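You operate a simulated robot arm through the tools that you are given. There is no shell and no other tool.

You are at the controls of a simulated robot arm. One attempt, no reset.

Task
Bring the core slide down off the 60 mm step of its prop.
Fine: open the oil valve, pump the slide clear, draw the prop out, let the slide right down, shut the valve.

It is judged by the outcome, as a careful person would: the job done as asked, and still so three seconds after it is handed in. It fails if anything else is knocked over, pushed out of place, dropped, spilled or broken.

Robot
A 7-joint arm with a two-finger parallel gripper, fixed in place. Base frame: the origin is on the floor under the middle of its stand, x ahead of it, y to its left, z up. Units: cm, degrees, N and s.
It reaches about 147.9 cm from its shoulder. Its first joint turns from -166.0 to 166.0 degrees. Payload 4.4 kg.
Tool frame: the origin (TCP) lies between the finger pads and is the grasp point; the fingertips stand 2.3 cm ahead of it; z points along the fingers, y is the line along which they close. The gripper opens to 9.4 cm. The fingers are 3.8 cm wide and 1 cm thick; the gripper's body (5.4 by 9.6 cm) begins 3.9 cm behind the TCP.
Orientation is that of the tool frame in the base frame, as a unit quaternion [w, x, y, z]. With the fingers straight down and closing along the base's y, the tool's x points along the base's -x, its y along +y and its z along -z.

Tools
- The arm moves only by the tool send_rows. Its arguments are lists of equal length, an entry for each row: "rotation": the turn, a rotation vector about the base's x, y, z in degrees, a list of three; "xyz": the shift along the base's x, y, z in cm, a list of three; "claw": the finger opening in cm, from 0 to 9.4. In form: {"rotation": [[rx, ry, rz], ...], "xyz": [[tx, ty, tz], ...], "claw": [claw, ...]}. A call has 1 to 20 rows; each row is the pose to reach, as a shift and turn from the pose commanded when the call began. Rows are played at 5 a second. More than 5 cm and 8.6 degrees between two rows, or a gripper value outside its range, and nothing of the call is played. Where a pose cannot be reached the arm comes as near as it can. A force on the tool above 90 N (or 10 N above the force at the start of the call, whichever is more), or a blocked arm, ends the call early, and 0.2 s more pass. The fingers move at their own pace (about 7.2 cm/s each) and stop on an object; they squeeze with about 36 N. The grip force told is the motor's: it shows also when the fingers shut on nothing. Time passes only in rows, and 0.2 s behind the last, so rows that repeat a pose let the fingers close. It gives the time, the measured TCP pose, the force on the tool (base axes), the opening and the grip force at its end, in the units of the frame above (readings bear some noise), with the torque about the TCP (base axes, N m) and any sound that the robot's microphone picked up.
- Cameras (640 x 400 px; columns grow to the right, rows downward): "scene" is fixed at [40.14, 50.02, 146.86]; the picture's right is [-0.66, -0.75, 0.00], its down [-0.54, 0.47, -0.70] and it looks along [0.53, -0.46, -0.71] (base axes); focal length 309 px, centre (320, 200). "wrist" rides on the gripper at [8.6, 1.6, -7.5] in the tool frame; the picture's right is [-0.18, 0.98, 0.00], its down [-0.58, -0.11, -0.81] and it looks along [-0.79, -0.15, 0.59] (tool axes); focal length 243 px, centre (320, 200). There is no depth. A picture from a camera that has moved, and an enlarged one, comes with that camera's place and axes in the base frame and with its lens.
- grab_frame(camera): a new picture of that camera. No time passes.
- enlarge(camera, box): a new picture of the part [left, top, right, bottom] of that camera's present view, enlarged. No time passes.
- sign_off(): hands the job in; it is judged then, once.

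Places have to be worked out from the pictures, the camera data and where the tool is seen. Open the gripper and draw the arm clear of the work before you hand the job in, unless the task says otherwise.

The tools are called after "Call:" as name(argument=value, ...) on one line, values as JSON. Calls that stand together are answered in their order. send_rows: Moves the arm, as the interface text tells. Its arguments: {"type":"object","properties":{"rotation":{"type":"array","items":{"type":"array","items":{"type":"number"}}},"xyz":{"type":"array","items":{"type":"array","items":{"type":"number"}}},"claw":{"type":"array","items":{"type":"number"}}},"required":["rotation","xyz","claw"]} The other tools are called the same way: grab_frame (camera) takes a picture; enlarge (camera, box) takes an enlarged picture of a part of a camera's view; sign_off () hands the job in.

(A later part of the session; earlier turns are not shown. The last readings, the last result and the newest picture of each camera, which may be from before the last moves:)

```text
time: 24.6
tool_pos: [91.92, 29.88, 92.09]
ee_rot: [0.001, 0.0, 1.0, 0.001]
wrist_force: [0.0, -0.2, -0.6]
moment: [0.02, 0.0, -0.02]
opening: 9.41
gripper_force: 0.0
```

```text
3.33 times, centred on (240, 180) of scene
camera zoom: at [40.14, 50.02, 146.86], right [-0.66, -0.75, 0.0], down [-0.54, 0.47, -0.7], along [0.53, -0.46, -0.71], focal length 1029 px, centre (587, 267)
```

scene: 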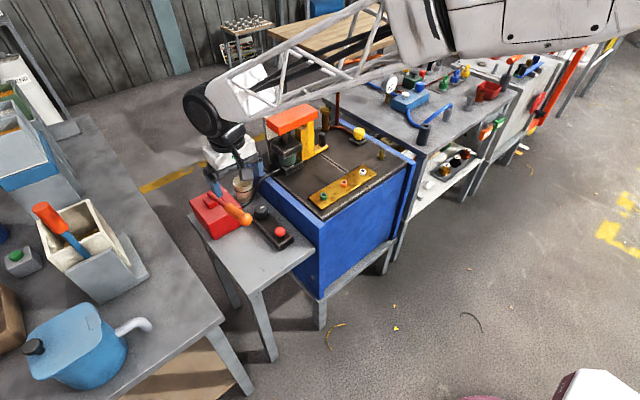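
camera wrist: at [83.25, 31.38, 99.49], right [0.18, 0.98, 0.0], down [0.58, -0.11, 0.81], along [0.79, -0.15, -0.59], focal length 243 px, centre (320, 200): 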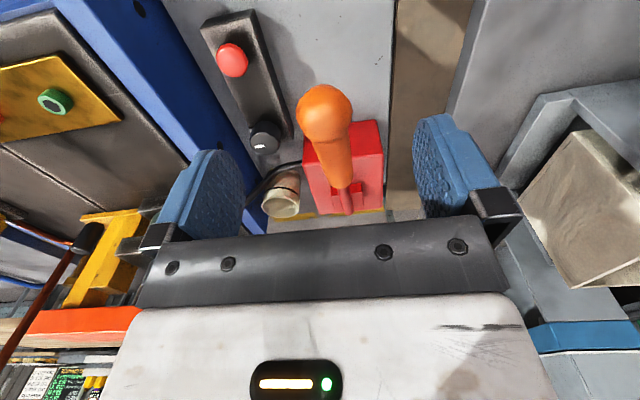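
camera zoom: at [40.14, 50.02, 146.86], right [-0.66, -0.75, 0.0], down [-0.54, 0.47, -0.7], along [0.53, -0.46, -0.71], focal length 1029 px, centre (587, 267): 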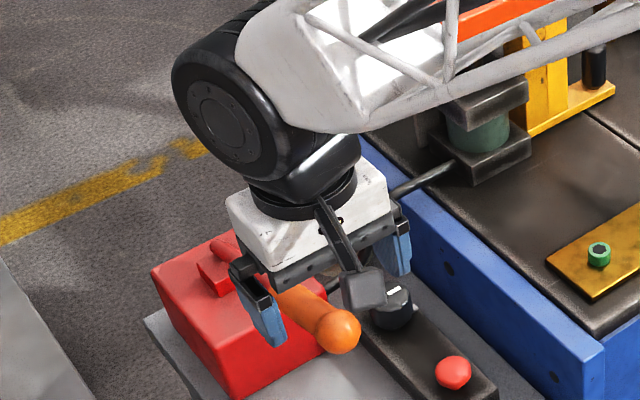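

The ball is confirmed at about (91.8, 30.05, 86.65), radius 1.7. I descend onto it and close.

Call:
send_rows(rotation=[[0, 0, 0], [0, 0, 0], [0, 0, 0], [0, 0, 0], [0, 0, 0], [0, 0, 0]], xyz=[[0, 0.08, -2.5], [0, 0.08, -4.5], [0, 0.08, -5.5], [0, 0.08, -5.5], [0, 0.08, -5.5], [0, 0.08, -5.5]], claw=[9.4, 9.4, 9.4, 5, 2, 2])

Call:
grab_frame(camera="wrist")

```text
time: 26.0
tool_pos: [91.89, 30.06, 86.78]
ee_rot: [0.001, -0.002, 1.0, 0.0]
wrist_force: [4.5, 13.0, -2.2]
moment: [0.13, -0.02, 0.03]
opening: 2.79
gripper_force: 45.3
```

```text
taken
camera wrist: at [83.25, 31.57, 94.1], right [0.18, 0.98, 0.0], down [0.58, -0.11, 0.81], along [0.79, -0.15, -0.59], focal length 243 px, centre (320, 200)
```

wrist: 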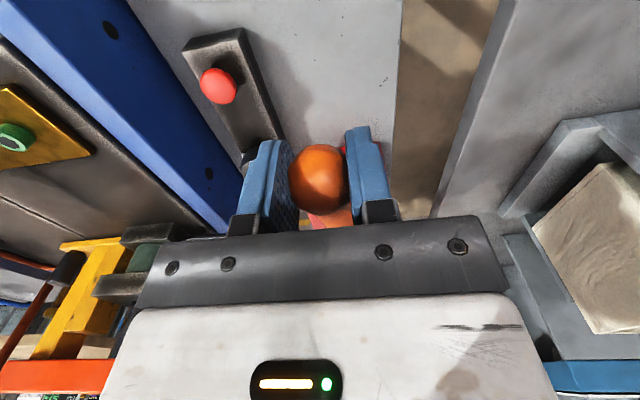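

The lever end is held at 2.8 cm opening with low side load. I push it down along its arc about 8 cm and watch force and sound.

Call:
send_rows(rotation=[[0, 0, 0], [0, 0, 0], [0, 0, 0], [0, 0, 0], [0, 0, 0], [0, 0, 0], [0, 0, 0], [0, 0, 0]], xyz=[[-0.4, 0.05, -1], [-0.76, 0.05, -2], [-1.05, 0.05, -3], [-1.33, 0.05, -4.1], [-1.53, 0.05, -5.1], [-1.72, 0.05, -6.2], [-1.83, 0.05, -7.3], [-1.93, 0.05, -8.3]], claw=[2, 2, 2, 2, 2, 2, 2, 2])

Call:
enlarge(camera="scene", box=[180, 80, 340, 240])

Call:
grab_frame(camera="wrist")

```text
time: 27.8
tool_pos: [89.93, 30.03, 78.54]
ee_rot: [0.002, -0.001, 1.0, 0.0]
wrist_force: [2.7, -9.4, 7.2]
moment: [-0.05, -1.19, -0.08]
opening: 2.76
gripper_force: 45.1
```

```text
2.50 times, centred on (260, 160) of scene
camera zoom: at [40.14, 50.02, 146.86], right [-0.66, -0.75, 0.0], down [-0.54, 0.47, -0.7], along [0.53, -0.46, -0.71], focal length 772 px, centre (470, 300)
```

zoom: 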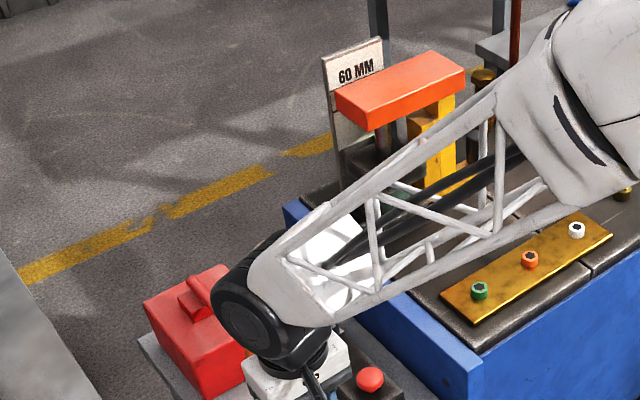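

```text
taken
camera wrist: at [81.22, 31.57, 85.86], right [0.18, 0.98, 0.0], down [0.58, -0.11, 0.81], along [0.79, -0.15, -0.59], focal length 243 px, centre (320, 200)
```

wrist: 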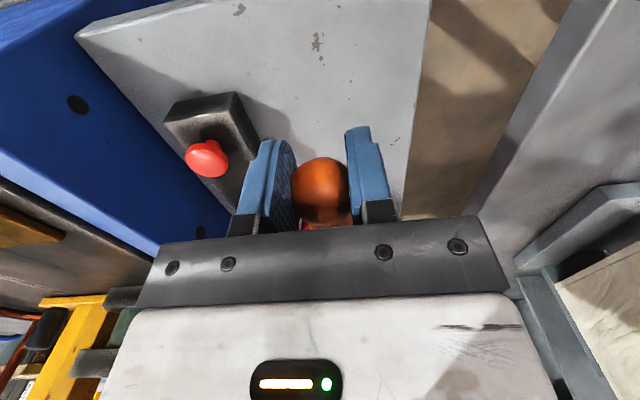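

The lever swung down 8 cm easily. I compare the slide's position in the same enlargement as before and continue.

Call:
enlarge(camera="scene", box=[240, 80, 350, 180])

```text
4.00 times, centred on (295, 130) of scene
camera zoom: at [40.14, 50.02, 146.86], right [-0.66, -0.75, 0.0], down [-0.54, 0.47, -0.7], along [0.53, -0.46, -0.71], focal length 1235 px, centre (420, 480)
```

zoom: 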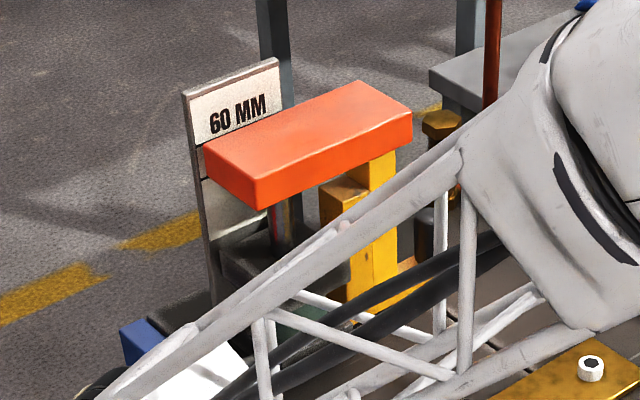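

The slide has risen about 1.6 cm off the prop, so the dial is indeed the oil valve and the pump works. I bring the lever back up along the arc to be able to add another stroke, then check whether the slide holds.

Call:
send_rows(rotation=[[0, 0, 0], [0, 0, 0], [0, 0, 0], [0, 0, 0], [0, 0, 0], [0, 0, 0], [0, 0, 0], [0, 0, 0]], xyz=[[0.1, 0, 1], [0.21, 0, 2.1], [0.4, 0, 3.2], [0.6, 0, 4.2], [0.88, 0, 5.3], [1.17, 0, 6.3], [1.53, 0, 7.3], [1.93, 0, 8.3]], claw=[2, 2, 2, 2, 2, 2, 2, 2])

Call:
enlarge(camera="scene", box=[240, 80, 350, 180])

```text
time: 29.6
tool_pos: [91.63, 29.96, 86.41]
ee_rot: [0.0, -0.001, 1.0, 0.0]
wrist_force: [-0.8, 7.0, -24.2]
moment: [0.0, -0.3, 0.15]
opening: 2.74
gripper_force: 44.4
```

```text
4.00 times, centred on (295, 130) of scene
camera zoom: at [40.14, 50.02, 146.86], right [-0.66, -0.75, 0.0], down [-0.54, 0.47, -0.7], along [0.53, -0.46, -0.71], focal length 1235 px, centre (420, 480)
```

zoom: 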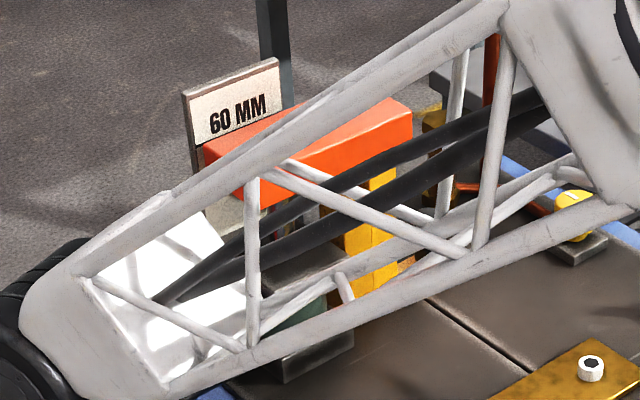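

The slide held its height while the lever came up to its top stop. About 1.6 cm clearance should be ample, so I release the lever, rise, and move over toward the prop's black knob for a look.

Call:
send_rows(rotation=[[0, 0, 0], [0, 0, 0], [0, 0, 0], [0, 0, 0], [0, 0, 0], [0, 0, 0], [0, 0, 0], [0, 0, 0], [0, 0, 0], [0, 0, 0], [0, 0, 0], [0, 0, 0], [0, 0, 0], [0, 0, 0], [0, 0, 0], [0, 0, 0], [0, 0, 0], [0, 0, 0]], xyz=[[0, 0, 0], [0, 0, 0], [0, 0, 2], [0, 0, 6.5], [0, 0, 11], [0, 0, 15.5], [0, 0, 20], [1, -4.6, 21], [2, -9.2, 22], [3, -13.8, 22], [4, -18.4, 22], [5, -23, 22], [6, -27.6, 22], [7, -32.2, 22], [8, -36.8, 22], [9, -41.4, 22], [10, -46, 22], [11, -50, 22]], claw=[5, 9.4, 9.4, 9.4, 9.4, 9.4, 9.4, 9.4, 9.4, 9.4, 9.4, 9.4, 9.4, 9.4, 9.4, 9.4, 9.4, 9.4])

Call:
grab_frame(camera="wrist")

Call:
grab_frame(camera="scene")

```text
time: 33.4
tool_pos: [102.85, -19.71, 108.67]
ee_rot: [0.002, -0.001, 1.0, -0.001]
wrist_force: [-0.2, 0.0, 0.6]
moment: [0.01, -0.01, 0.03]
opening: 9.42
gripper_force: 0.1
```

```text
taken
camera wrist: at [94.2, -18.14, 116.04], right [0.18, 0.98, 0.0], down [0.58, -0.11, 0.81], along [0.79, -0.15, -0.59], focal length 243 px, centre (320, 200)
```

wrist: 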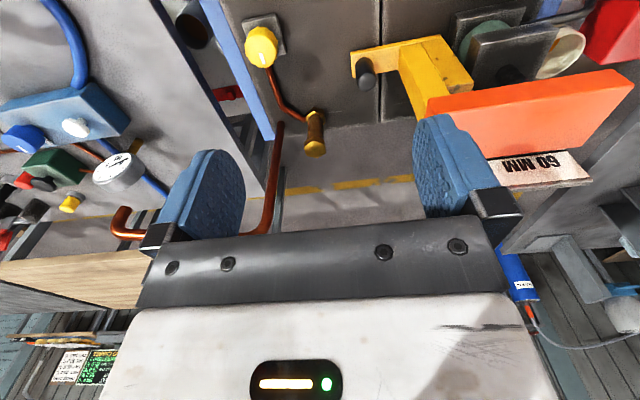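

```text
taken
```

scene: 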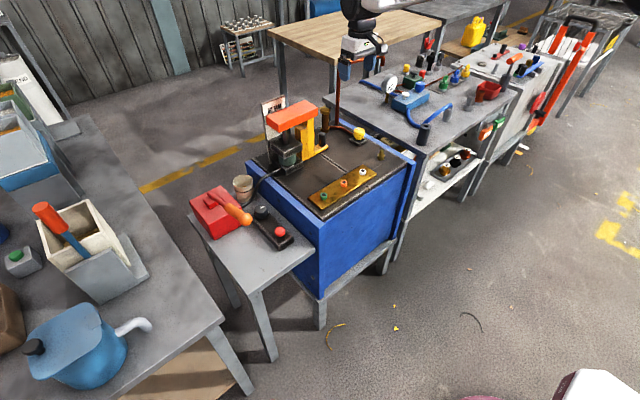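

Good clear view of the slide, prop and knob. I enlarge both views to measure the gap, the knob's place and the surroundings.

Call:
enlarge(camera="wrist", box=[330, 20, 500, 140])

Call:
enlarge(camera="scene", box=[240, 80, 350, 180])

Call:
enlarge(camera="scene", box=[190, 160, 310, 260])

```text
3.33 times, centred on (415, 80) of wrist
camera zoom: at [94.2, -18.14, 116.04], right [0.18, 0.98, 0.0], down [0.58, -0.11, 0.81], along [0.79, -0.15, -0.59], focal length 809 px, centre (3, 600)
```

zoom: 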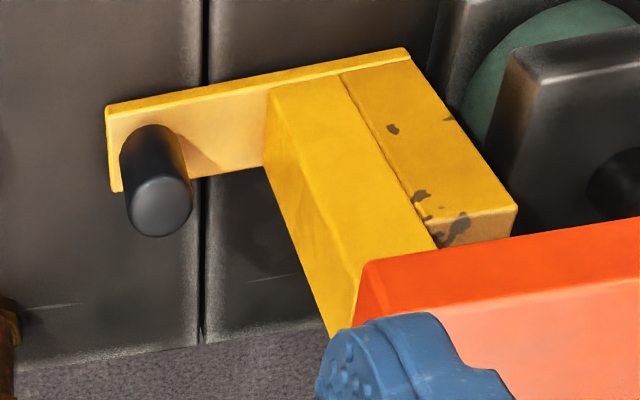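

```text
4.00 times, centred on (295, 130) of scene
camera zoom: at [40.14, 50.02, 146.86], right [-0.66, -0.75, 0.0], down [-0.54, 0.47, -0.7], along [0.53, -0.46, -0.71], focal length 1235 px, centre (420, 480)
```

zoom: 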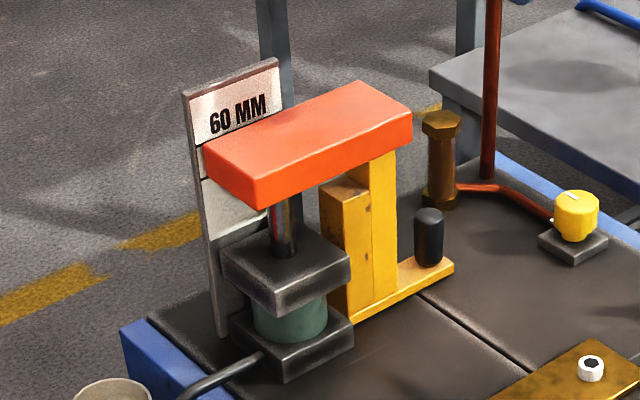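

```text
4.00 times, centred on (250, 210) of scene
camera zoom: at [40.14, 50.02, 146.86], right [-0.66, -0.75, 0.0], down [-0.54, 0.47, -0.7], along [0.53, -0.46, -0.71], focal length 1235 px, centre (600, 160)
```

zoom: 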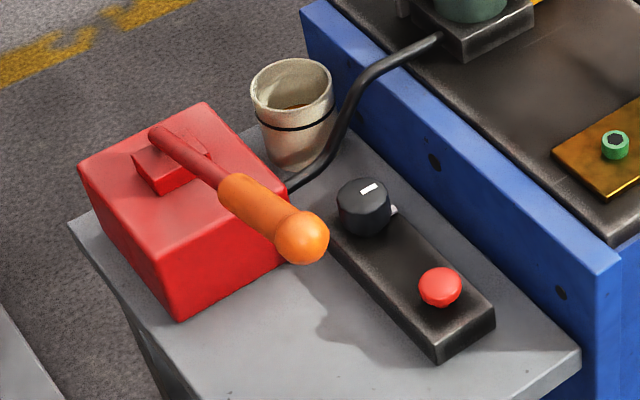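

The slide is holding. The cart top is near z≈77.5; the prop's base runs y≈−16.6 to −4.4, x≈110.3–114, its knob is near (112.4, −14.9) with top z≈82.8, and the slide's end is at y≈−9.2 (z 94–97). To keep the gripper body away from the slide I'll grip the knob with fingers closing along x, so I first rotate the gripper 88° here, high up.

Call:
send_rows(rotation=[[0, 0, 8], [0, 0, 16], [0, 0, 24], [0, 0, 32], [0, 0, 40], [0, 0, 48], [0, 0, 56], [0, 0, 64], [0, 0, 72], [0, 0, 80], [0, 0, 88]], xyz=[[0, 0, 0], [0, 0, 0], [0, 0, 0], [0, 0, 0], [0, 0, 0], [0, 0, 0], [0, 0, 0], [0, 0, 0], [0, 0, 0], [0, 0, 0], [0, 0, 0]], claw=[9.4, 9.4, 9.4, 9.4, 9.4, 9.4, 9.4, 9.4, 9.4, 9.4, 9.4])

Call:
grab_frame(camera="wrist")

Call:
enlarge(camera="scene", box=[240, 0, 460, 180])

```text
time: 35.8
tool_pos: [102.92, -19.92, 108.76]
ee_rot: [0.001, -0.696, 0.718, 0.001]
wrist_force: [0.3, 0.2, 0.4]
moment: [-0.01, 0.01, 0.01]
opening: 9.4
gripper_force: 0.1
```

```text
taken
camera wrist: at [100.97, -28.6, 116.13], right [-0.98, 0.22, 0.0], down [0.13, 0.58, 0.81], along [0.17, 0.79, -0.59], focal length 243 px, centre (320, 200)
```

wrist: 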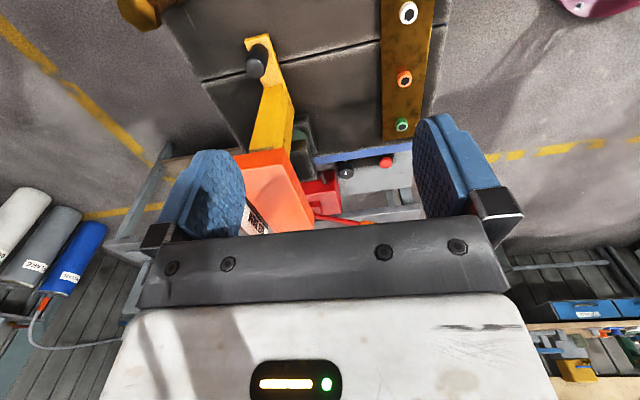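

```text
2.22 times, centred on (350, 90) of scene
camera zoom: at [40.14, 50.02, 146.86], right [-0.66, -0.75, 0.0], down [-0.54, 0.47, -0.7], along [0.53, -0.46, -0.71], focal length 686 px, centre (253, 444)
```

zoom: 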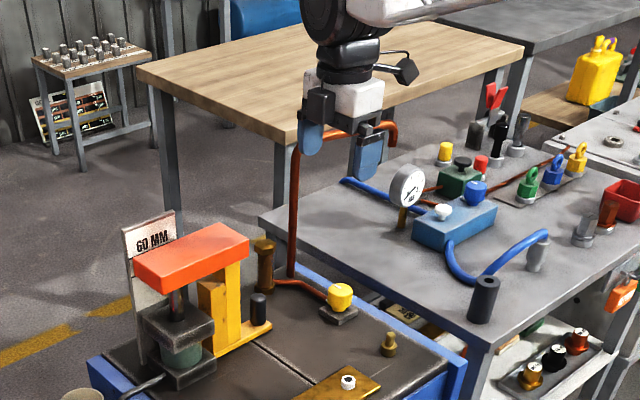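

Rotation worked. I enlarge the wrist view of the prop, slide and knob from this side.

Call:
enlarge(camera="wrist", box=[190, 10, 370, 210])

Call:
enlarge(camera="wrist", box=[220, 20, 300, 80])

```text
2.00 times, centred on (280, 110) of wrist
camera zoom: at [100.97, -28.6, 116.13], right [-0.98, 0.22, 0.0], down [0.13, 0.58, 0.81], along [0.17, 0.79, -0.59], focal length 485 px, centre (400, 380)
```

zoom: 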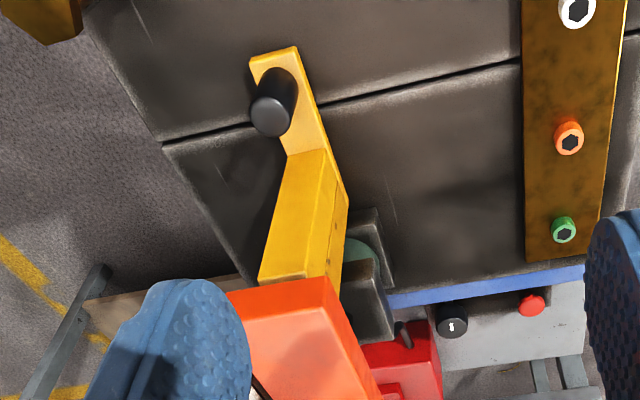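

```text
6.67 times, centred on (260, 50) of wrist
camera zoom: at [100.97, -28.6, 116.13], right [-0.98, 0.22, 0.0], down [0.13, 0.58, 0.81], along [0.17, 0.79, -0.59], focal length 1618 px, centre (720, 1200)
```

zoom: 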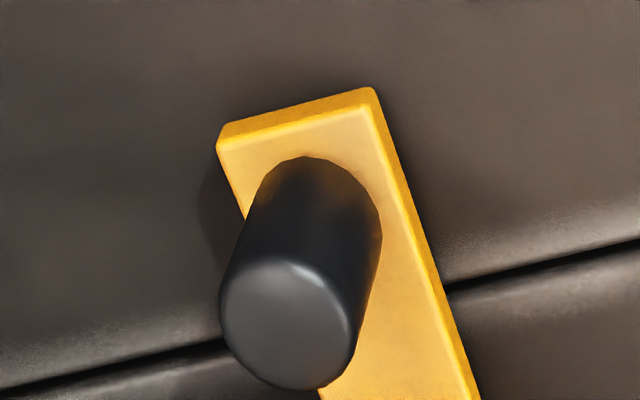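

Knob top is about (112.9, −14.9, 82), 2.7 cm across. I tilt the tool 10° so the wrist leans toward −y away from the slide, and move to a hover above the knob.

Call:
send_rows(rotation=[[5, 0, 0], [10, 0, 0], [10, 0, 0], [10, 0, 0], [10, 0, 0], [10, 0, 0]], xyz=[[0, 0, 0], [2.5, 0, 0], [5, 1, -2], [7.5, 2, -5], [10, 2.7, -8.5], [10, 2.7, -12.5]], claw=[7, 7, 7, 7, 7, 7])

Call:
grab_frame(camera="wrist")

Call:
enlarge(camera="scene", box=[230, 50, 380, 180])

```text
time: 37.2
tool_pos: [112.88, -17.39, 96.29]
ee_rot: [0.061, -0.692, 0.716, 0.062]
wrist_force: [0.1, -0.2, 0.3]
moment: [-0.02, 0.0, 0.02]
opening: 7.02
gripper_force: 0.1
```

```text
taken
camera wrist: at [110.89, -27.24, 101.98], right [-0.98, 0.21, 0.04], down [0.13, 0.43, 0.9], along [0.18, 0.88, -0.44], focal length 243 px, centre (320, 200)
```

wrist: 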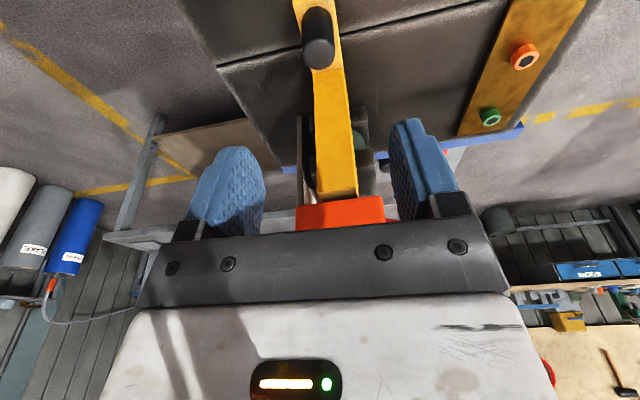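

```text
3.08 times, centred on (305, 115) of scene
camera zoom: at [40.14, 50.02, 146.86], right [-0.66, -0.75, 0.0], down [-0.54, 0.47, -0.7], along [0.53, -0.46, -0.71], focal length 950 px, centre (366, 462)
```

zoom: 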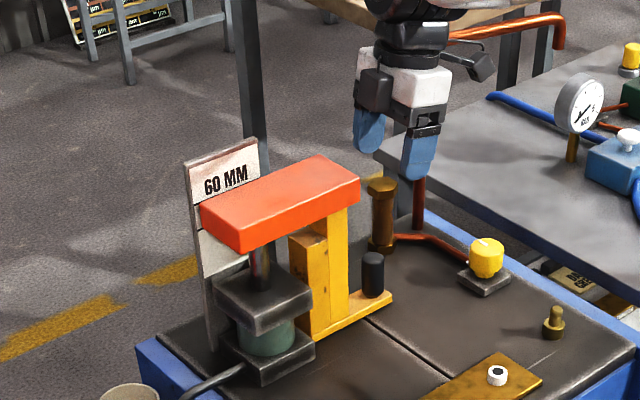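

I enlarge the top of the prop against the slide to confirm the gap, and the knob for centring.

Call:
enlarge(camera="wrist", box=[270, 0, 400, 230])

Call:
enlarge(camera="wrist", box=[285, 160, 395, 235])

```text
1.74 times, centred on (335, 115) of wrist
camera zoom: at [110.89, -27.24, 101.98], right [-0.98, 0.21, 0.04], down [0.13, 0.43, 0.9], along [0.18, 0.88, -0.44], focal length 422 px, centre (294, 348)
```

zoom: 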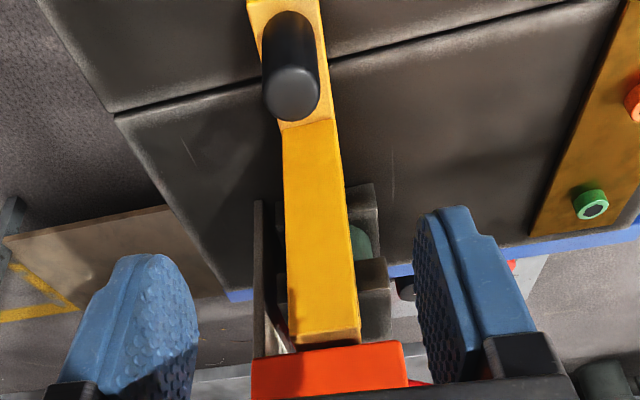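

```text
5.33 times, centred on (340, 198) of wrist
camera zoom: at [110.89, -27.24, 101.98], right [-0.98, 0.21, 0.04], down [0.13, 0.43, 0.9], along [0.18, 0.88, -0.44], focal length 1294 px, centre (213, 213)
```

zoom: 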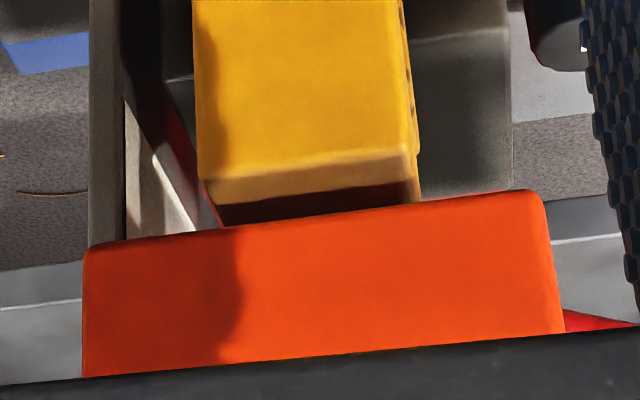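

The picture shows the tall step clear below the slide with a visible gap. Knob top is about (113.0, −14.75, 81.9). I descend along the tilted tool axis to z≈86 and check alignment.

Call:
send_rows(rotation=[[0, 0, 0], [0, 0, 0], [0, 0, 0], [0, 0, 0]], xyz=[[0.16, 0.6, -3.3], [0.16, 1.1, -6.5], [0.16, 1.6, -9], [0.16, 1.65, -10.2]], claw=[7, 7, 7, 7])

Call:
grab_frame(camera="wrist")

Call:
enlarge(camera="scene", box=[250, 50, 370, 170])

```text
time: 38.2
tool_pos: [113.01, -15.7, 86.04]
ee_rot: [0.062, -0.692, 0.717, 0.063]
wrist_force: [0.3, -0.4, 0.1]
moment: [-0.02, 0.01, -0.03]
opening: 6.98
gripper_force: 0.1
```

```text
taken
camera wrist: at [111.06, -25.4, 91.79], right [-0.98, 0.21, 0.04], down [0.13, 0.43, 0.9], along [0.18, 0.88, -0.44], focal length 243 px, centre (320, 200)
```

wrist: 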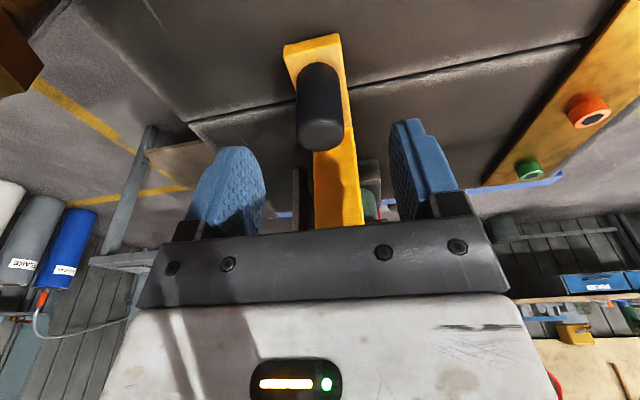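

```text
3.33 times, centred on (310, 110) of scene
camera zoom: at [40.14, 50.02, 146.86], right [-0.66, -0.75, 0.0], down [-0.54, 0.47, -0.7], along [0.53, -0.46, -0.71], focal length 1029 px, centre (353, 500)
```

zoom: 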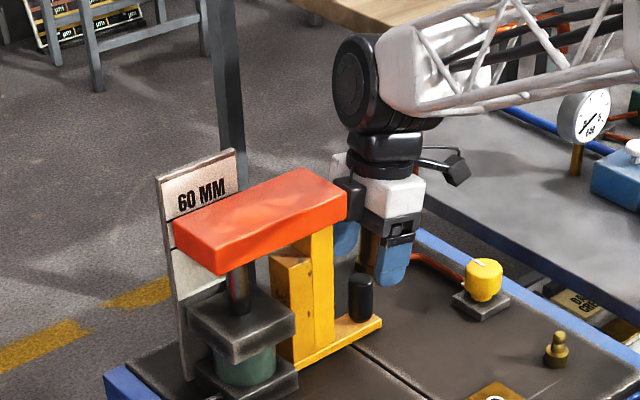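

Alignment is right: the knob is at (113.0, −14.8) and the wrist clears the slide's end. I descend the last 5 cm and close on the knob.

Call:
send_rows(rotation=[[0, 0, 0], [0, 0, 0], [0, 0, 0], [0, 0, 0], [0, 0, 0], [0, 0, 0], [0, 0, 0]], xyz=[[0, 0.3, -2], [0, 0.6, -3.8], [0, 0.8, -5], [0, 0.8, -5], [0, 0.8, -5], [0, 0.8, -5], [0, 0.8, -5]], claw=[7, 7, 7, 5, 3.5, 2, 2])

Call:
grab_frame(camera="wrist")

Call:
enlarge(camera="scene", box=[250, 70, 350, 170])

```text
time: 39.8
tool_pos: [112.96, -14.7, 81.08]
ee_rot: [0.061, -0.693, 0.716, 0.063]
wrist_force: [20.7, -0.8, -7.3]
moment: [-0.27, -1.59, -0.06]
opening: 2.77
gripper_force: 44.9
```

```text
taken
camera wrist: at [111.07, -24.53, 86.83], right [-0.98, 0.21, 0.04], down [0.13, 0.43, 0.9], along [0.18, 0.88, -0.44], focal length 243 px, centre (320, 200)
```

wrist: 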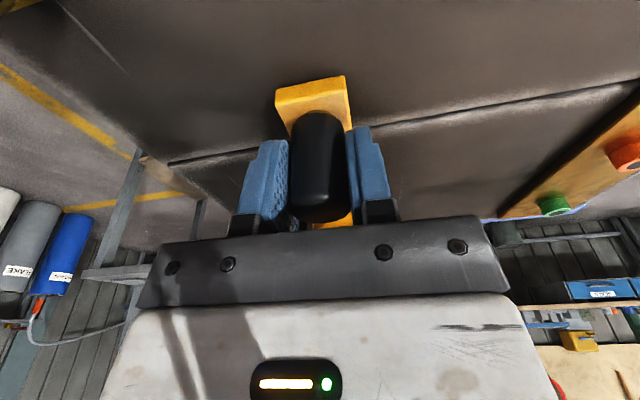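

```text
4.00 times, centred on (300, 120) of scene
camera zoom: at [40.14, 50.02, 146.86], right [-0.66, -0.75, 0.0], down [-0.54, 0.47, -0.7], along [0.53, -0.46, -0.71], focal length 1235 px, centre (400, 520)
```

zoom: 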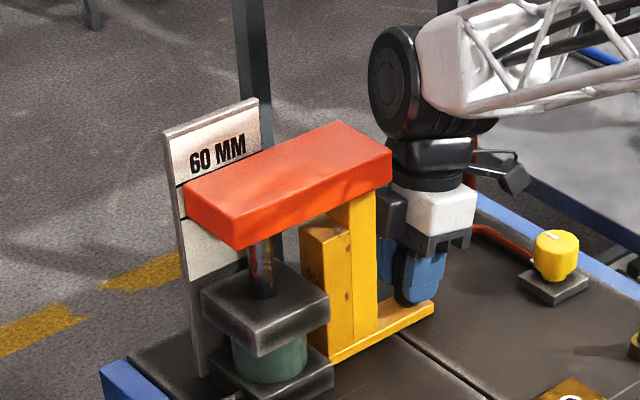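

The knob is held at 2.8 cm. A bronze post stands near (120, −23.2), so I draw the prop out along −y with a slight −x drift (1.3 cm) to keep the gripper body clear of it, 7 cm in all.

Call:
send_rows(rotation=[[0, 0, 0], [0, 0, 0], [0, 0, 0], [0, 0, 0], [0, 0, 0], [0, 0, 0], [0, 0, 0], [0, 0, 0], [0, 0, 0], [0, 0, 0]], xyz=[[0.05, -0.2, 0.02], [0, -0.8, 0.03], [-0.1, -1.5, 0.03], [-0.25, -2.3, 0.03], [-0.45, -3.1, 0.03], [-0.65, -3.9, 0.03], [-0.85, -4.7, 0.03], [-1.05, -5.5, 0.03], [-1.2, -6.3, 0.03], [-1.3, -7, 0.03]], claw=[2, 2, 2, 2, 2, 2, 2, 2, 2, 2])

Call:
grab_frame(camera="wrist")

Call:
enlarge(camera="scene", box=[240, 70, 390, 190])

```text
time: 40.9
tool_pos: [112.94, -17.26, 81.11]
ee_rot: [0.063, -0.692, 0.716, 0.061]
wrist_force: [39.3, -1.6, -16.4]
moment: [0.04, -0.32, -0.18]
opening: 2.77
gripper_force: 44.8
stopped in row 5: the force on the tool passed its limit at 94 N (the readings are from after the stop); the commanded pose is now the measured one
```

```text
taken
camera wrist: at [111.03, -27.13, 86.82], right [-0.98, 0.21, 0.03], down [0.12, 0.43, 0.9], along [0.18, 0.88, -0.44], focal length 243 px, centre (320, 200)
```

wrist: 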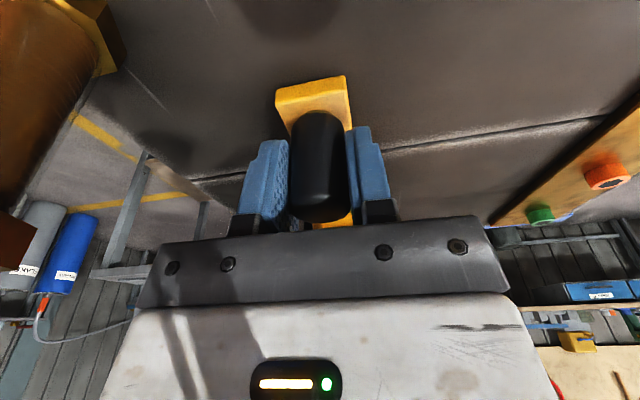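

```text
3.33 times, centred on (315, 130) of scene
camera zoom: at [40.14, 50.02, 146.86], right [-0.66, -0.75, 0.0], down [-0.54, 0.47, -0.7], along [0.53, -0.46, -0.71], focal length 1029 px, centre (337, 433)
```

zoom: 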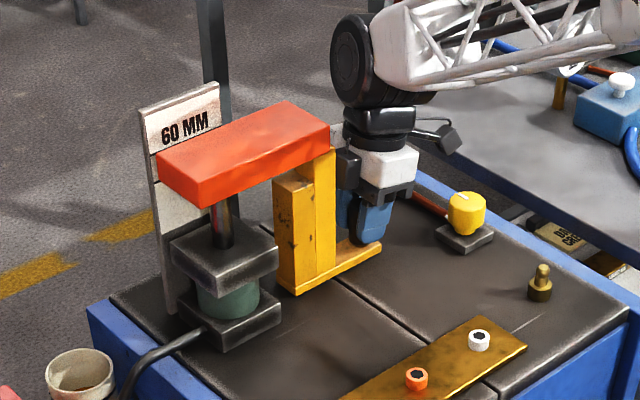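

The prop came out 2.5 cm freely in y but strongly resisted the −x drift, so it runs in a straight guide along y. Pulling straight with this wide grip would bring the gripper body within ~0.5 cm of the post, so I'll release, go up, turn the gripper back and instead hook the knob from behind with one finger, which leaves about 2.7 cm to the post.

Call:
send_rows(rotation=[[0, 0, 0], [0, 0, 0], [0, 0, 0], [0, 0, 0], [0, 0, 0], [0, 0, 0], [0, 0, 0], [0, 0, 0], [-5, 0, 0], [-10, 0, 0]], xyz=[[0.1, 0, 0], [0.15, 0, 0], [0.15, 0, 0], [0.15, -0.4, 2.3], [0.15, -1, 6], [0.15, -1.8, 10.5], [0.15, -2.6, 15], [0.15, -3.3, 19], [0, -3.3, 22], [-2, -3.3, 24]], claw=[3.5, 5.5, 5.5, 5.5, 5.5, 5.5, 5.5, 5.5, 5.5, 5.5])

Call:
grab_frame(camera="wrist")

Call:
enlarge(camera="scene", box=[240, 70, 390, 190])

```text
time: 43.1
tool_pos: [110.81, -20.95, 105.04]
ee_rot: [0.0, -0.695, 0.719, -0.001]
wrist_force: [0.1, -0.6, -1.5]
moment: [0.01, -0.01, 0.01]
opening: 5.5
gripper_force: 0.1
```

```text
taken
camera wrist: at [108.93, -29.57, 112.42], right [-0.98, 0.22, 0.0], down [0.13, 0.58, 0.81], along [0.18, 0.79, -0.59], focal length 243 px, centre (320, 200)
```

wrist: 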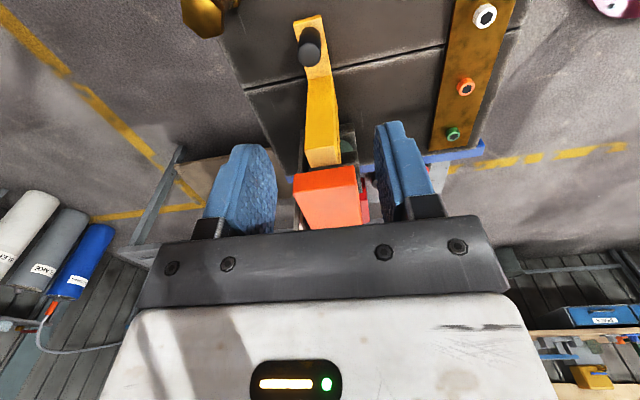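

```text
3.33 times, centred on (315, 130) of scene
camera zoom: at [40.14, 50.02, 146.86], right [-0.66, -0.75, 0.0], down [-0.54, 0.47, -0.7], along [0.53, -0.46, -0.71], focal length 1029 px, centre (337, 433)
```

zoom: 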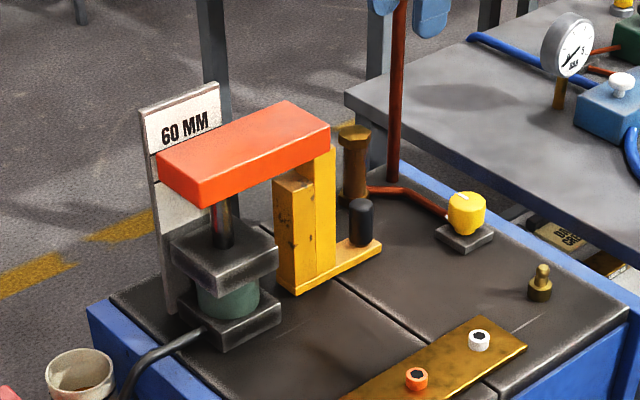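

Released cleanly, slide still up. I rotate the gripper back to its normal heading while up here.

Call:
send_rows(rotation=[[0, 0, -8], [0, 0, -16], [0, 0, -24], [0, 0, -32], [0, 0, -40], [0, 0, -48], [0, 0, -56], [0, 0, -64], [0, 0, -72], [0, 0, -80], [0, 0, -88]], xyz=[[0, 0, 0], [0, 0, 0], [0, 0, 0], [0, 0, 0], [0, 0, 0], [0, 0, 0], [0, 0, 0], [0, 0, 0], [0, 0, 0], [0, 0, 0], [0, 0, 0]], claw=[7, 7, 7, 7, 7, 7, 7, 7, 7, 7, 7])

Call:
grab_frame(camera="wrist")

```text
time: 45.5
tool_pos: [110.91, -20.7, 105.08]
ee_rot: [0.002, 0.001, 1.0, -0.002]
wrist_force: [0.0, 0.5, -0.1]
moment: [0.02, 0.02, -0.02]
opening: 7.0
gripper_force: 0.1
```

```text
taken
camera wrist: at [102.26, -19.06, 112.49], right [0.19, 0.98, 0.0], down [0.58, -0.11, 0.81], along [0.79, -0.15, -0.59], focal length 243 px, centre (320, 200)
```

wrist: 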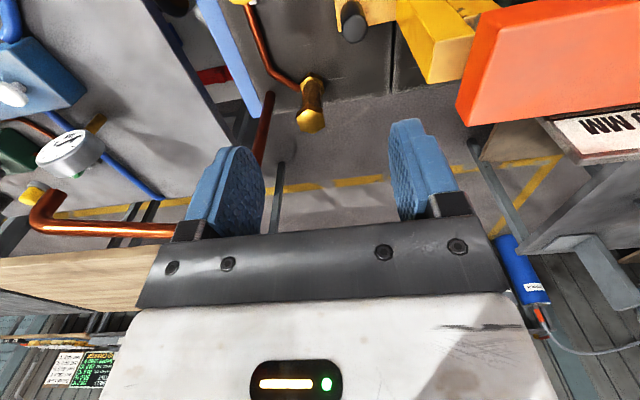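

I enlarge the knob, post and prop from here for exact positions.

Call:
enlarge(camera="wrist", box=[230, 0, 400, 140])

Call:
enlarge(camera="wrist", box=[330, 0, 520, 130])

```text
2.86 times, centred on (315, 70) of wrist
camera zoom: at [102.26, -19.06, 112.49], right [0.19, 0.98, 0.0], down [0.58, -0.11, 0.81], along [0.79, -0.15, -0.59], focal length 693 px, centre (334, 571)
```

zoom: 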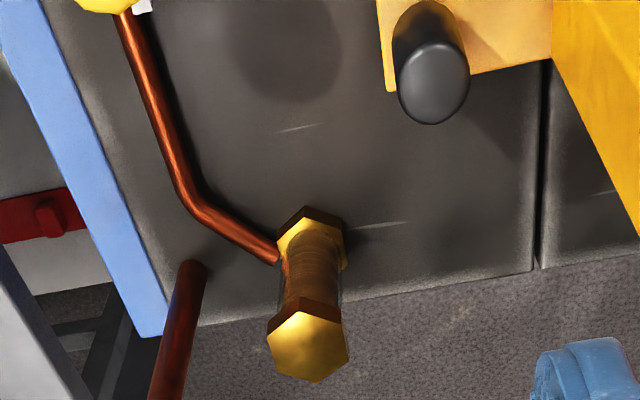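

```text
3.08 times, centred on (425, 65) of wrist
camera zoom: at [102.26, -19.06, 112.49], right [0.19, 0.98, 0.0], down [0.58, -0.11, 0.81], along [0.79, -0.15, -0.59], focal length 746 px, centre (-3, 615)
```

zoom: 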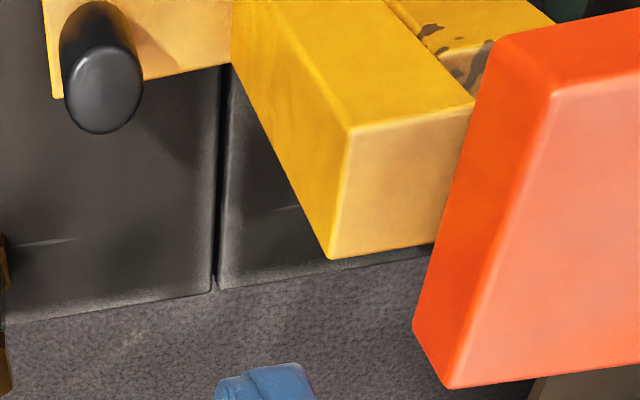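

Knob is now at (113.1, −17.3); prop's far end still reaches y≈−6.5 while the slide's end is at y≈−10.2, so about 5 cm more travel is needed. I come down with the fingers straddling: the +y finger will go between knob and column (3.5 cm gap), TCP at y≈−18.9; first to z≈90 to check.

Call:
send_rows(rotation=[[0, 0, 0], [0, 0, 0], [0, 0, 0], [0, 0, 0], [0, 0, 0]], xyz=[[1.1, 0.9, -2], [2.2, 1.8, -5], [2.2, 1.8, -9], [2.2, 1.8, -12.5], [2.2, 1.8, -15]], claw=[8.4, 8.4, 8.4, 8.4, 8.4])

Call:
grab_frame(camera="wrist")

Call:
enlarge(camera="scene", box=[250, 40, 390, 170])

```text
time: 46.7
tool_pos: [112.98, -18.96, 90.19]
ee_rot: [0.001, -0.001, 1.0, -0.003]
wrist_force: [-0.6, -0.2, 0.0]
moment: [-0.03, -0.02, 0.01]
opening: 8.37
gripper_force: 0.1
```

```text
taken
camera wrist: at [104.3, -17.34, 97.58], right [0.18, 0.98, 0.0], down [0.58, -0.1, 0.81], along [0.79, -0.15, -0.59], focal length 243 px, centre (320, 200)
```

wrist: 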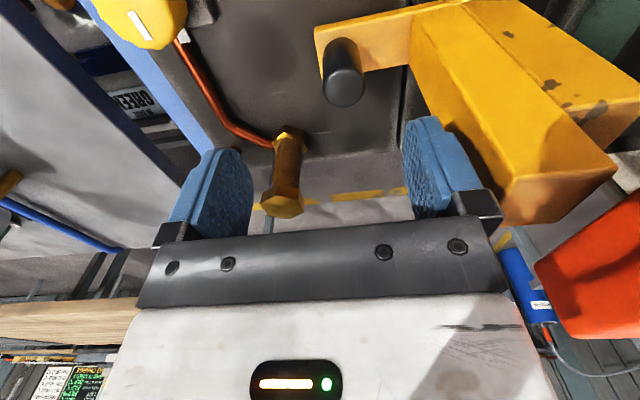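

```text
3.08 times, centred on (320, 105) of scene
camera zoom: at [40.14, 50.02, 146.86], right [-0.66, -0.75, 0.0], down [-0.54, 0.47, -0.7], along [0.53, -0.46, -0.71], focal length 950 px, centre (320, 492)
```

zoom: 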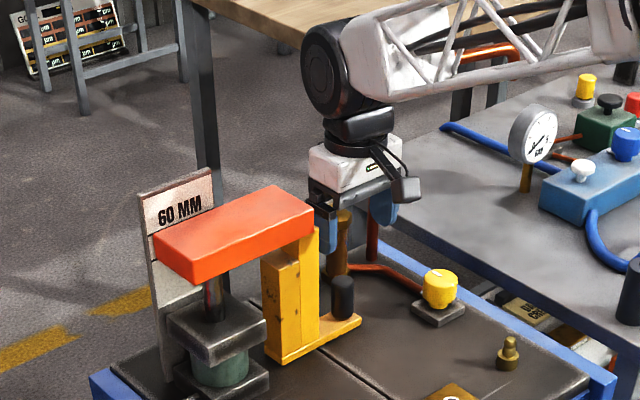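

The +y finger lines up between the knob and the column with over 1 cm each side. I descend to z≈82.3 (tips ~80), then narrow the opening to 6 so the finger comes up behind the knob.

Call:
send_rows(rotation=[[0, 0, 0], [0, 0, 0], [0, 0, 0], [0, 0, 0], [0, 0, 0], [0, 0, 0]], xyz=[[0, 0, -2.5], [0, 0, -5], [0, 0, -7], [0, 0, -7.9], [0, 0, -7.9], [0, 0, -7.9]], claw=[8.4, 8.4, 8.4, 8.4, 7, 6])

Call:
grab_frame(camera="wrist")

Call:
enlarge(camera="scene", box=[250, 40, 390, 170])

```text
time: 48.1
tool_pos: [113.08, -18.69, 82.12]
ee_rot: [0.001, -0.001, 1.0, -0.003]
wrist_force: [0.3, -0.3, 0.5]
moment: [0.01, 0.0, 0.0]
opening: 5.98
gripper_force: 0.0
```

```text
taken
camera wrist: at [104.33, -17.21, 89.56], right [0.18, 0.98, 0.0], down [0.58, -0.1, 0.81], along [0.79, -0.15, -0.59], focal length 243 px, centre (320, 200)
```

wrist: 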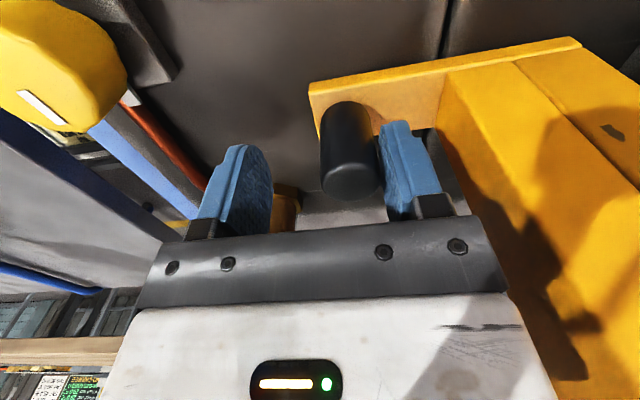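

```text
3.08 times, centred on (320, 105) of scene
camera zoom: at [40.14, 50.02, 146.86], right [-0.66, -0.75, 0.0], down [-0.54, 0.47, -0.7], along [0.53, -0.46, -0.71], focal length 950 px, centre (320, 492)
```

zoom: 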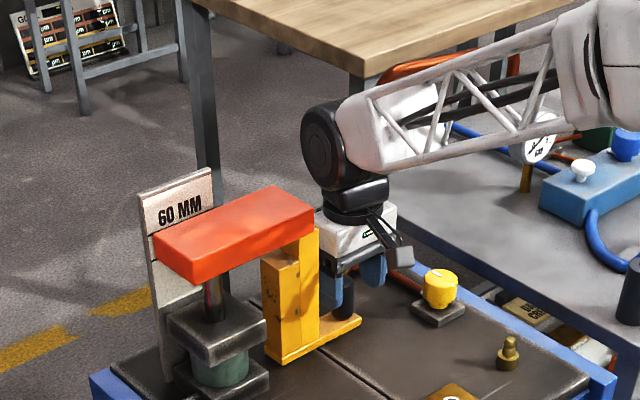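

The finger is just behind the knob with nothing else touching. I now pull straight along −y by 5.3 cm in small rows.

Call:
send_rows(rotation=[[0, 0, 0], [0, 0, 0], [0, 0, 0], [0, 0, 0], [0, 0, 0], [0, 0, 0], [0, 0, 0], [0, 0, 0]], xyz=[[0, -0.6, 0], [0, -1.3, 0], [0, -2, 0], [0, -2.7, 0], [0, -3.4, 0], [0, -4.1, 0], [0, -4.7, 0], [0, -5.3, 0]], claw=[6, 6, 6, 6, 6, 6, 6, 6])

Call:
grab_frame(camera="wrist")

Call:
enlarge(camera="scene", box=[250, 60, 390, 180])

```text
time: 49.9
tool_pos: [113.1, -23.98, 82.18]
ee_rot: [0.0, -0.001, 1.0, -0.002]
wrist_force: [1.5, 19.6, -0.7]
moment: [0.45, 0.22, -0.06]
opening: 6.88
gripper_force: 9.7
```

```text
taken
camera wrist: at [104.47, -22.45, 89.6], right [0.18, 0.98, 0.0], down [0.58, -0.1, 0.81], along [0.79, -0.15, -0.59], focal length 243 px, centre (320, 200)
```

wrist: 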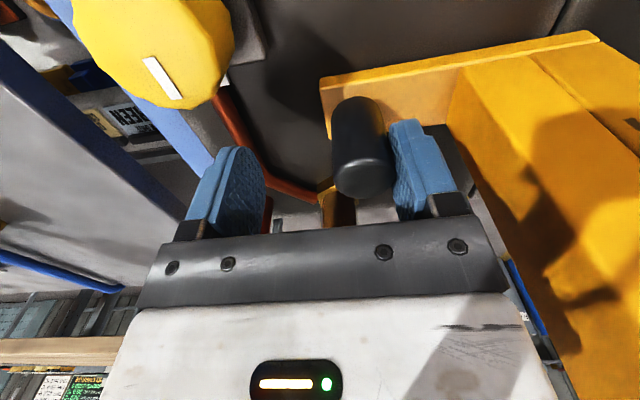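

```text
3.33 times, centred on (320, 120) of scene
camera zoom: at [40.14, 50.02, 146.86], right [-0.66, -0.75, 0.0], down [-0.54, 0.47, -0.7], along [0.53, -0.46, -0.71], focal length 1029 px, centre (320, 467)
```

zoom: 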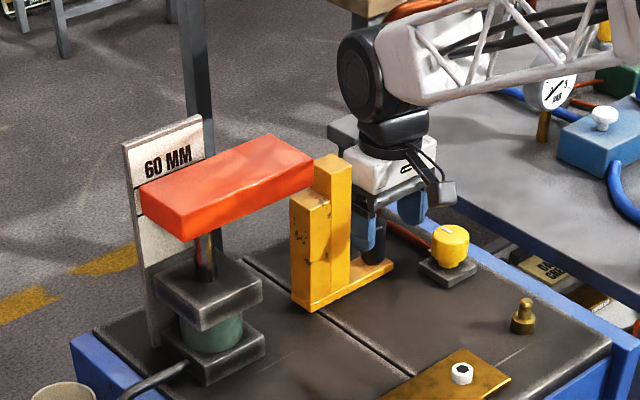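

The prop is nearly clear: its far end is at about y≈−11.3 against the slide's end at −10.2. I pull another 2 cm for a safe margin; the pipe at y≈−29 and the post remain clear.

Call:
send_rows(rotation=[[0, 0, 0], [0, 0, 0], [0, 0, 0], [0, 0, 0]], xyz=[[0, -0.5, 0], [0, -1, 0], [0, -1.5, 0], [0, -2, 0]], claw=[6, 6, 6, 6])

Call:
grab_frame(camera="wrist")

Call:
enlarge(camera="scene", box=[250, 60, 390, 180])

```text
time: 50.9
tool_pos: [113.22, -24.94, 82.33]
ee_rot: [0.001, -0.005, 1.0, 0.0]
wrist_force: [-6.9, 59.6, 5.4]
moment: [1.23, 0.93, 0.24]
opening: 8.66
gripper_force: 30.5
stopped in row 4: the force on the tool passed its limit at 98 N (the readings are from after the stop); the commanded pose is now the measured one
```

```text
taken
camera wrist: at [104.54, -23.43, 89.58], right [0.18, 0.98, 0.0], down [0.58, -0.1, 0.81], along [0.79, -0.14, -0.59], focal length 243 px, centre (320, 200)
```

wrist: 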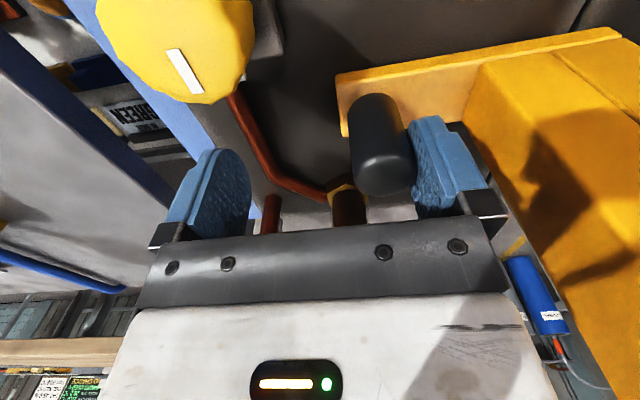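

```text
3.33 times, centred on (320, 120) of scene
camera zoom: at [40.14, 50.02, 146.86], right [-0.66, -0.75, 0.0], down [-0.54, 0.47, -0.7], along [0.53, -0.46, -0.71], focal length 1029 px, centre (320, 467)
```

zoom: 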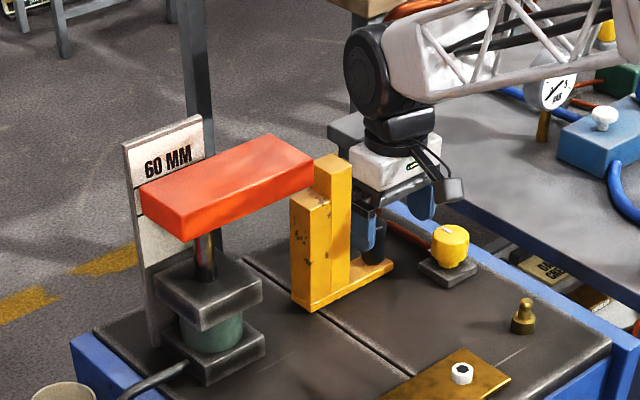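

The prop didn't move further: it is at the end of its guide's travel (force rose to 98 N and the finger gave way). I relax the pull, then lift straight out and check from above that it is clear of the slide's path.

Call:
send_rows(rotation=[[0, 0, 0], [0, 0, 0], [0, 0, 0], [0, 0, 0], [0, 0, 0], [0, 0, 0], [0, 0, 0], [0, 0, 0]], xyz=[[0, 0.8, 0], [-0.1, 1.5, 0], [-0.1, 1.5, 0], [-0.1, 1.5, 2], [-0.1, 1.5, 6], [-0.1, 1.5, 10.5], [-0.1, 1.5, 15], [-0.1, 1.5, 19.5]], claw=[7.5, 7.5, 7.5, 7.5, 7.5, 7.5, 7.5, 7.5])

Call:
grab_frame(camera="wrist")

Call:
enlarge(camera="scene", box=[240, 70, 370, 180])

```text
time: 52.7
tool_pos: [112.76, -24.03, 101.64]
ee_rot: [0.0, -0.003, 1.0, -0.001]
wrist_force: [0.1, 0.3, -1.3]
moment: [-0.01, -0.03, 0.01]
opening: 7.5
gripper_force: 0.0
```

```text
taken
camera wrist: at [104.13, -22.42, 109.01], right [0.18, 0.98, 0.0], down [0.58, -0.1, 0.81], along [0.79, -0.15, -0.59], focal length 243 px, centre (320, 200)
```

wrist: 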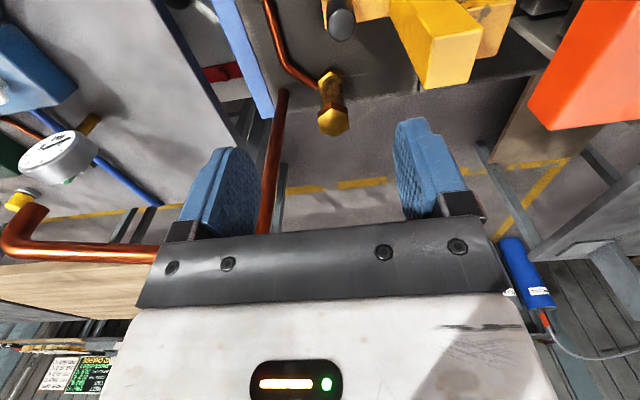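

```text
3.64 times, centred on (305, 125) of scene
camera zoom: at [40.14, 50.02, 146.86], right [-0.66, -0.75, 0.0], down [-0.54, 0.47, -0.7], along [0.53, -0.46, -0.71], focal length 1123 px, centre (374, 473)
```

zoom: 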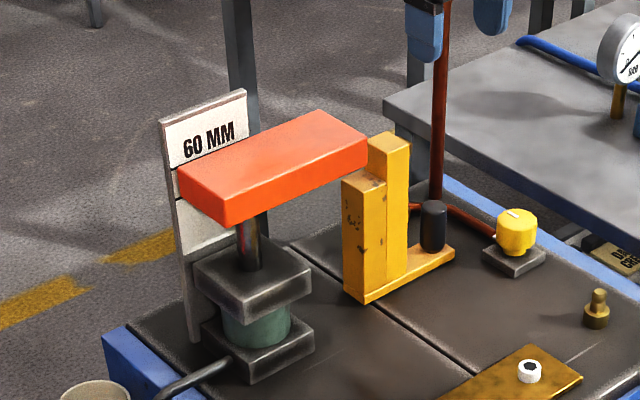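

In the scene view the short step looks just outside the slide's end. I move the wrist camera to sight straight along the gap to confirm clearance.

Call:
send_rows(rotation=[[0, 0, 0], [0, 0, 0], [0, 0, 0], [0, 0, 0], [0, 0, 0]], xyz=[[-2, 0, 3], [-4, 2, 6], [-6, 5, 8], [-7, 9, 9], [-7, 12.5, 9]], claw=[9.4, 9.4, 9.4, 9.4, 9.4])

Call:
grab_frame(camera="wrist")

Call:
enlarge(camera="wrist", box=[250, 0, 420, 160])

```text
time: 53.9
tool_pos: [106.0, -11.46, 110.7]
ee_rot: [0.0, -0.001, 1.0, -0.001]
wrist_force: [-0.5, -0.5, -0.1]
moment: [0.0, -0.01, 0.01]
opening: 9.4
gripper_force: 0.1
```

```text
taken
camera wrist: at [97.34, -10.03, 118.12], right [0.18, 0.98, 0.0], down [0.58, -0.1, 0.81], along [0.79, -0.15, -0.59], focal length 243 px, centre (320, 200)
```

wrist: 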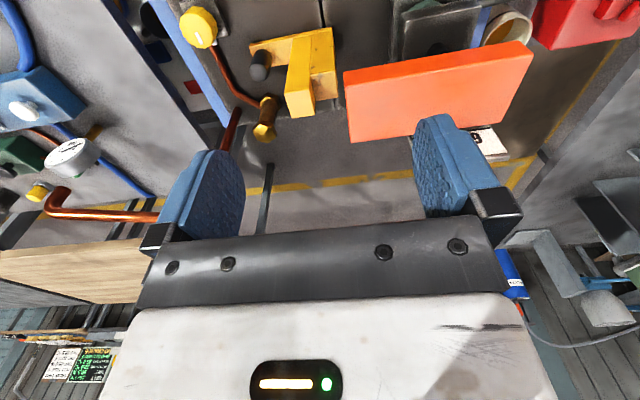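

```text
2.50 times, centred on (335, 80) of wrist
camera zoom: at [97.34, -10.03, 118.12], right [0.18, 0.98, 0.0], down [0.58, -0.1, 0.81], along [0.79, -0.15, -0.59], focal length 606 px, centre (282, 500)
```

zoom: 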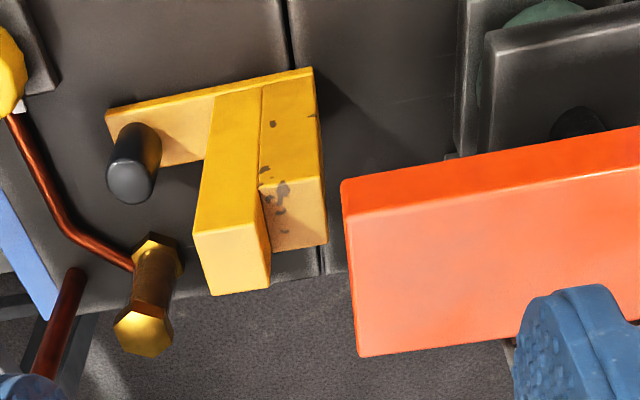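

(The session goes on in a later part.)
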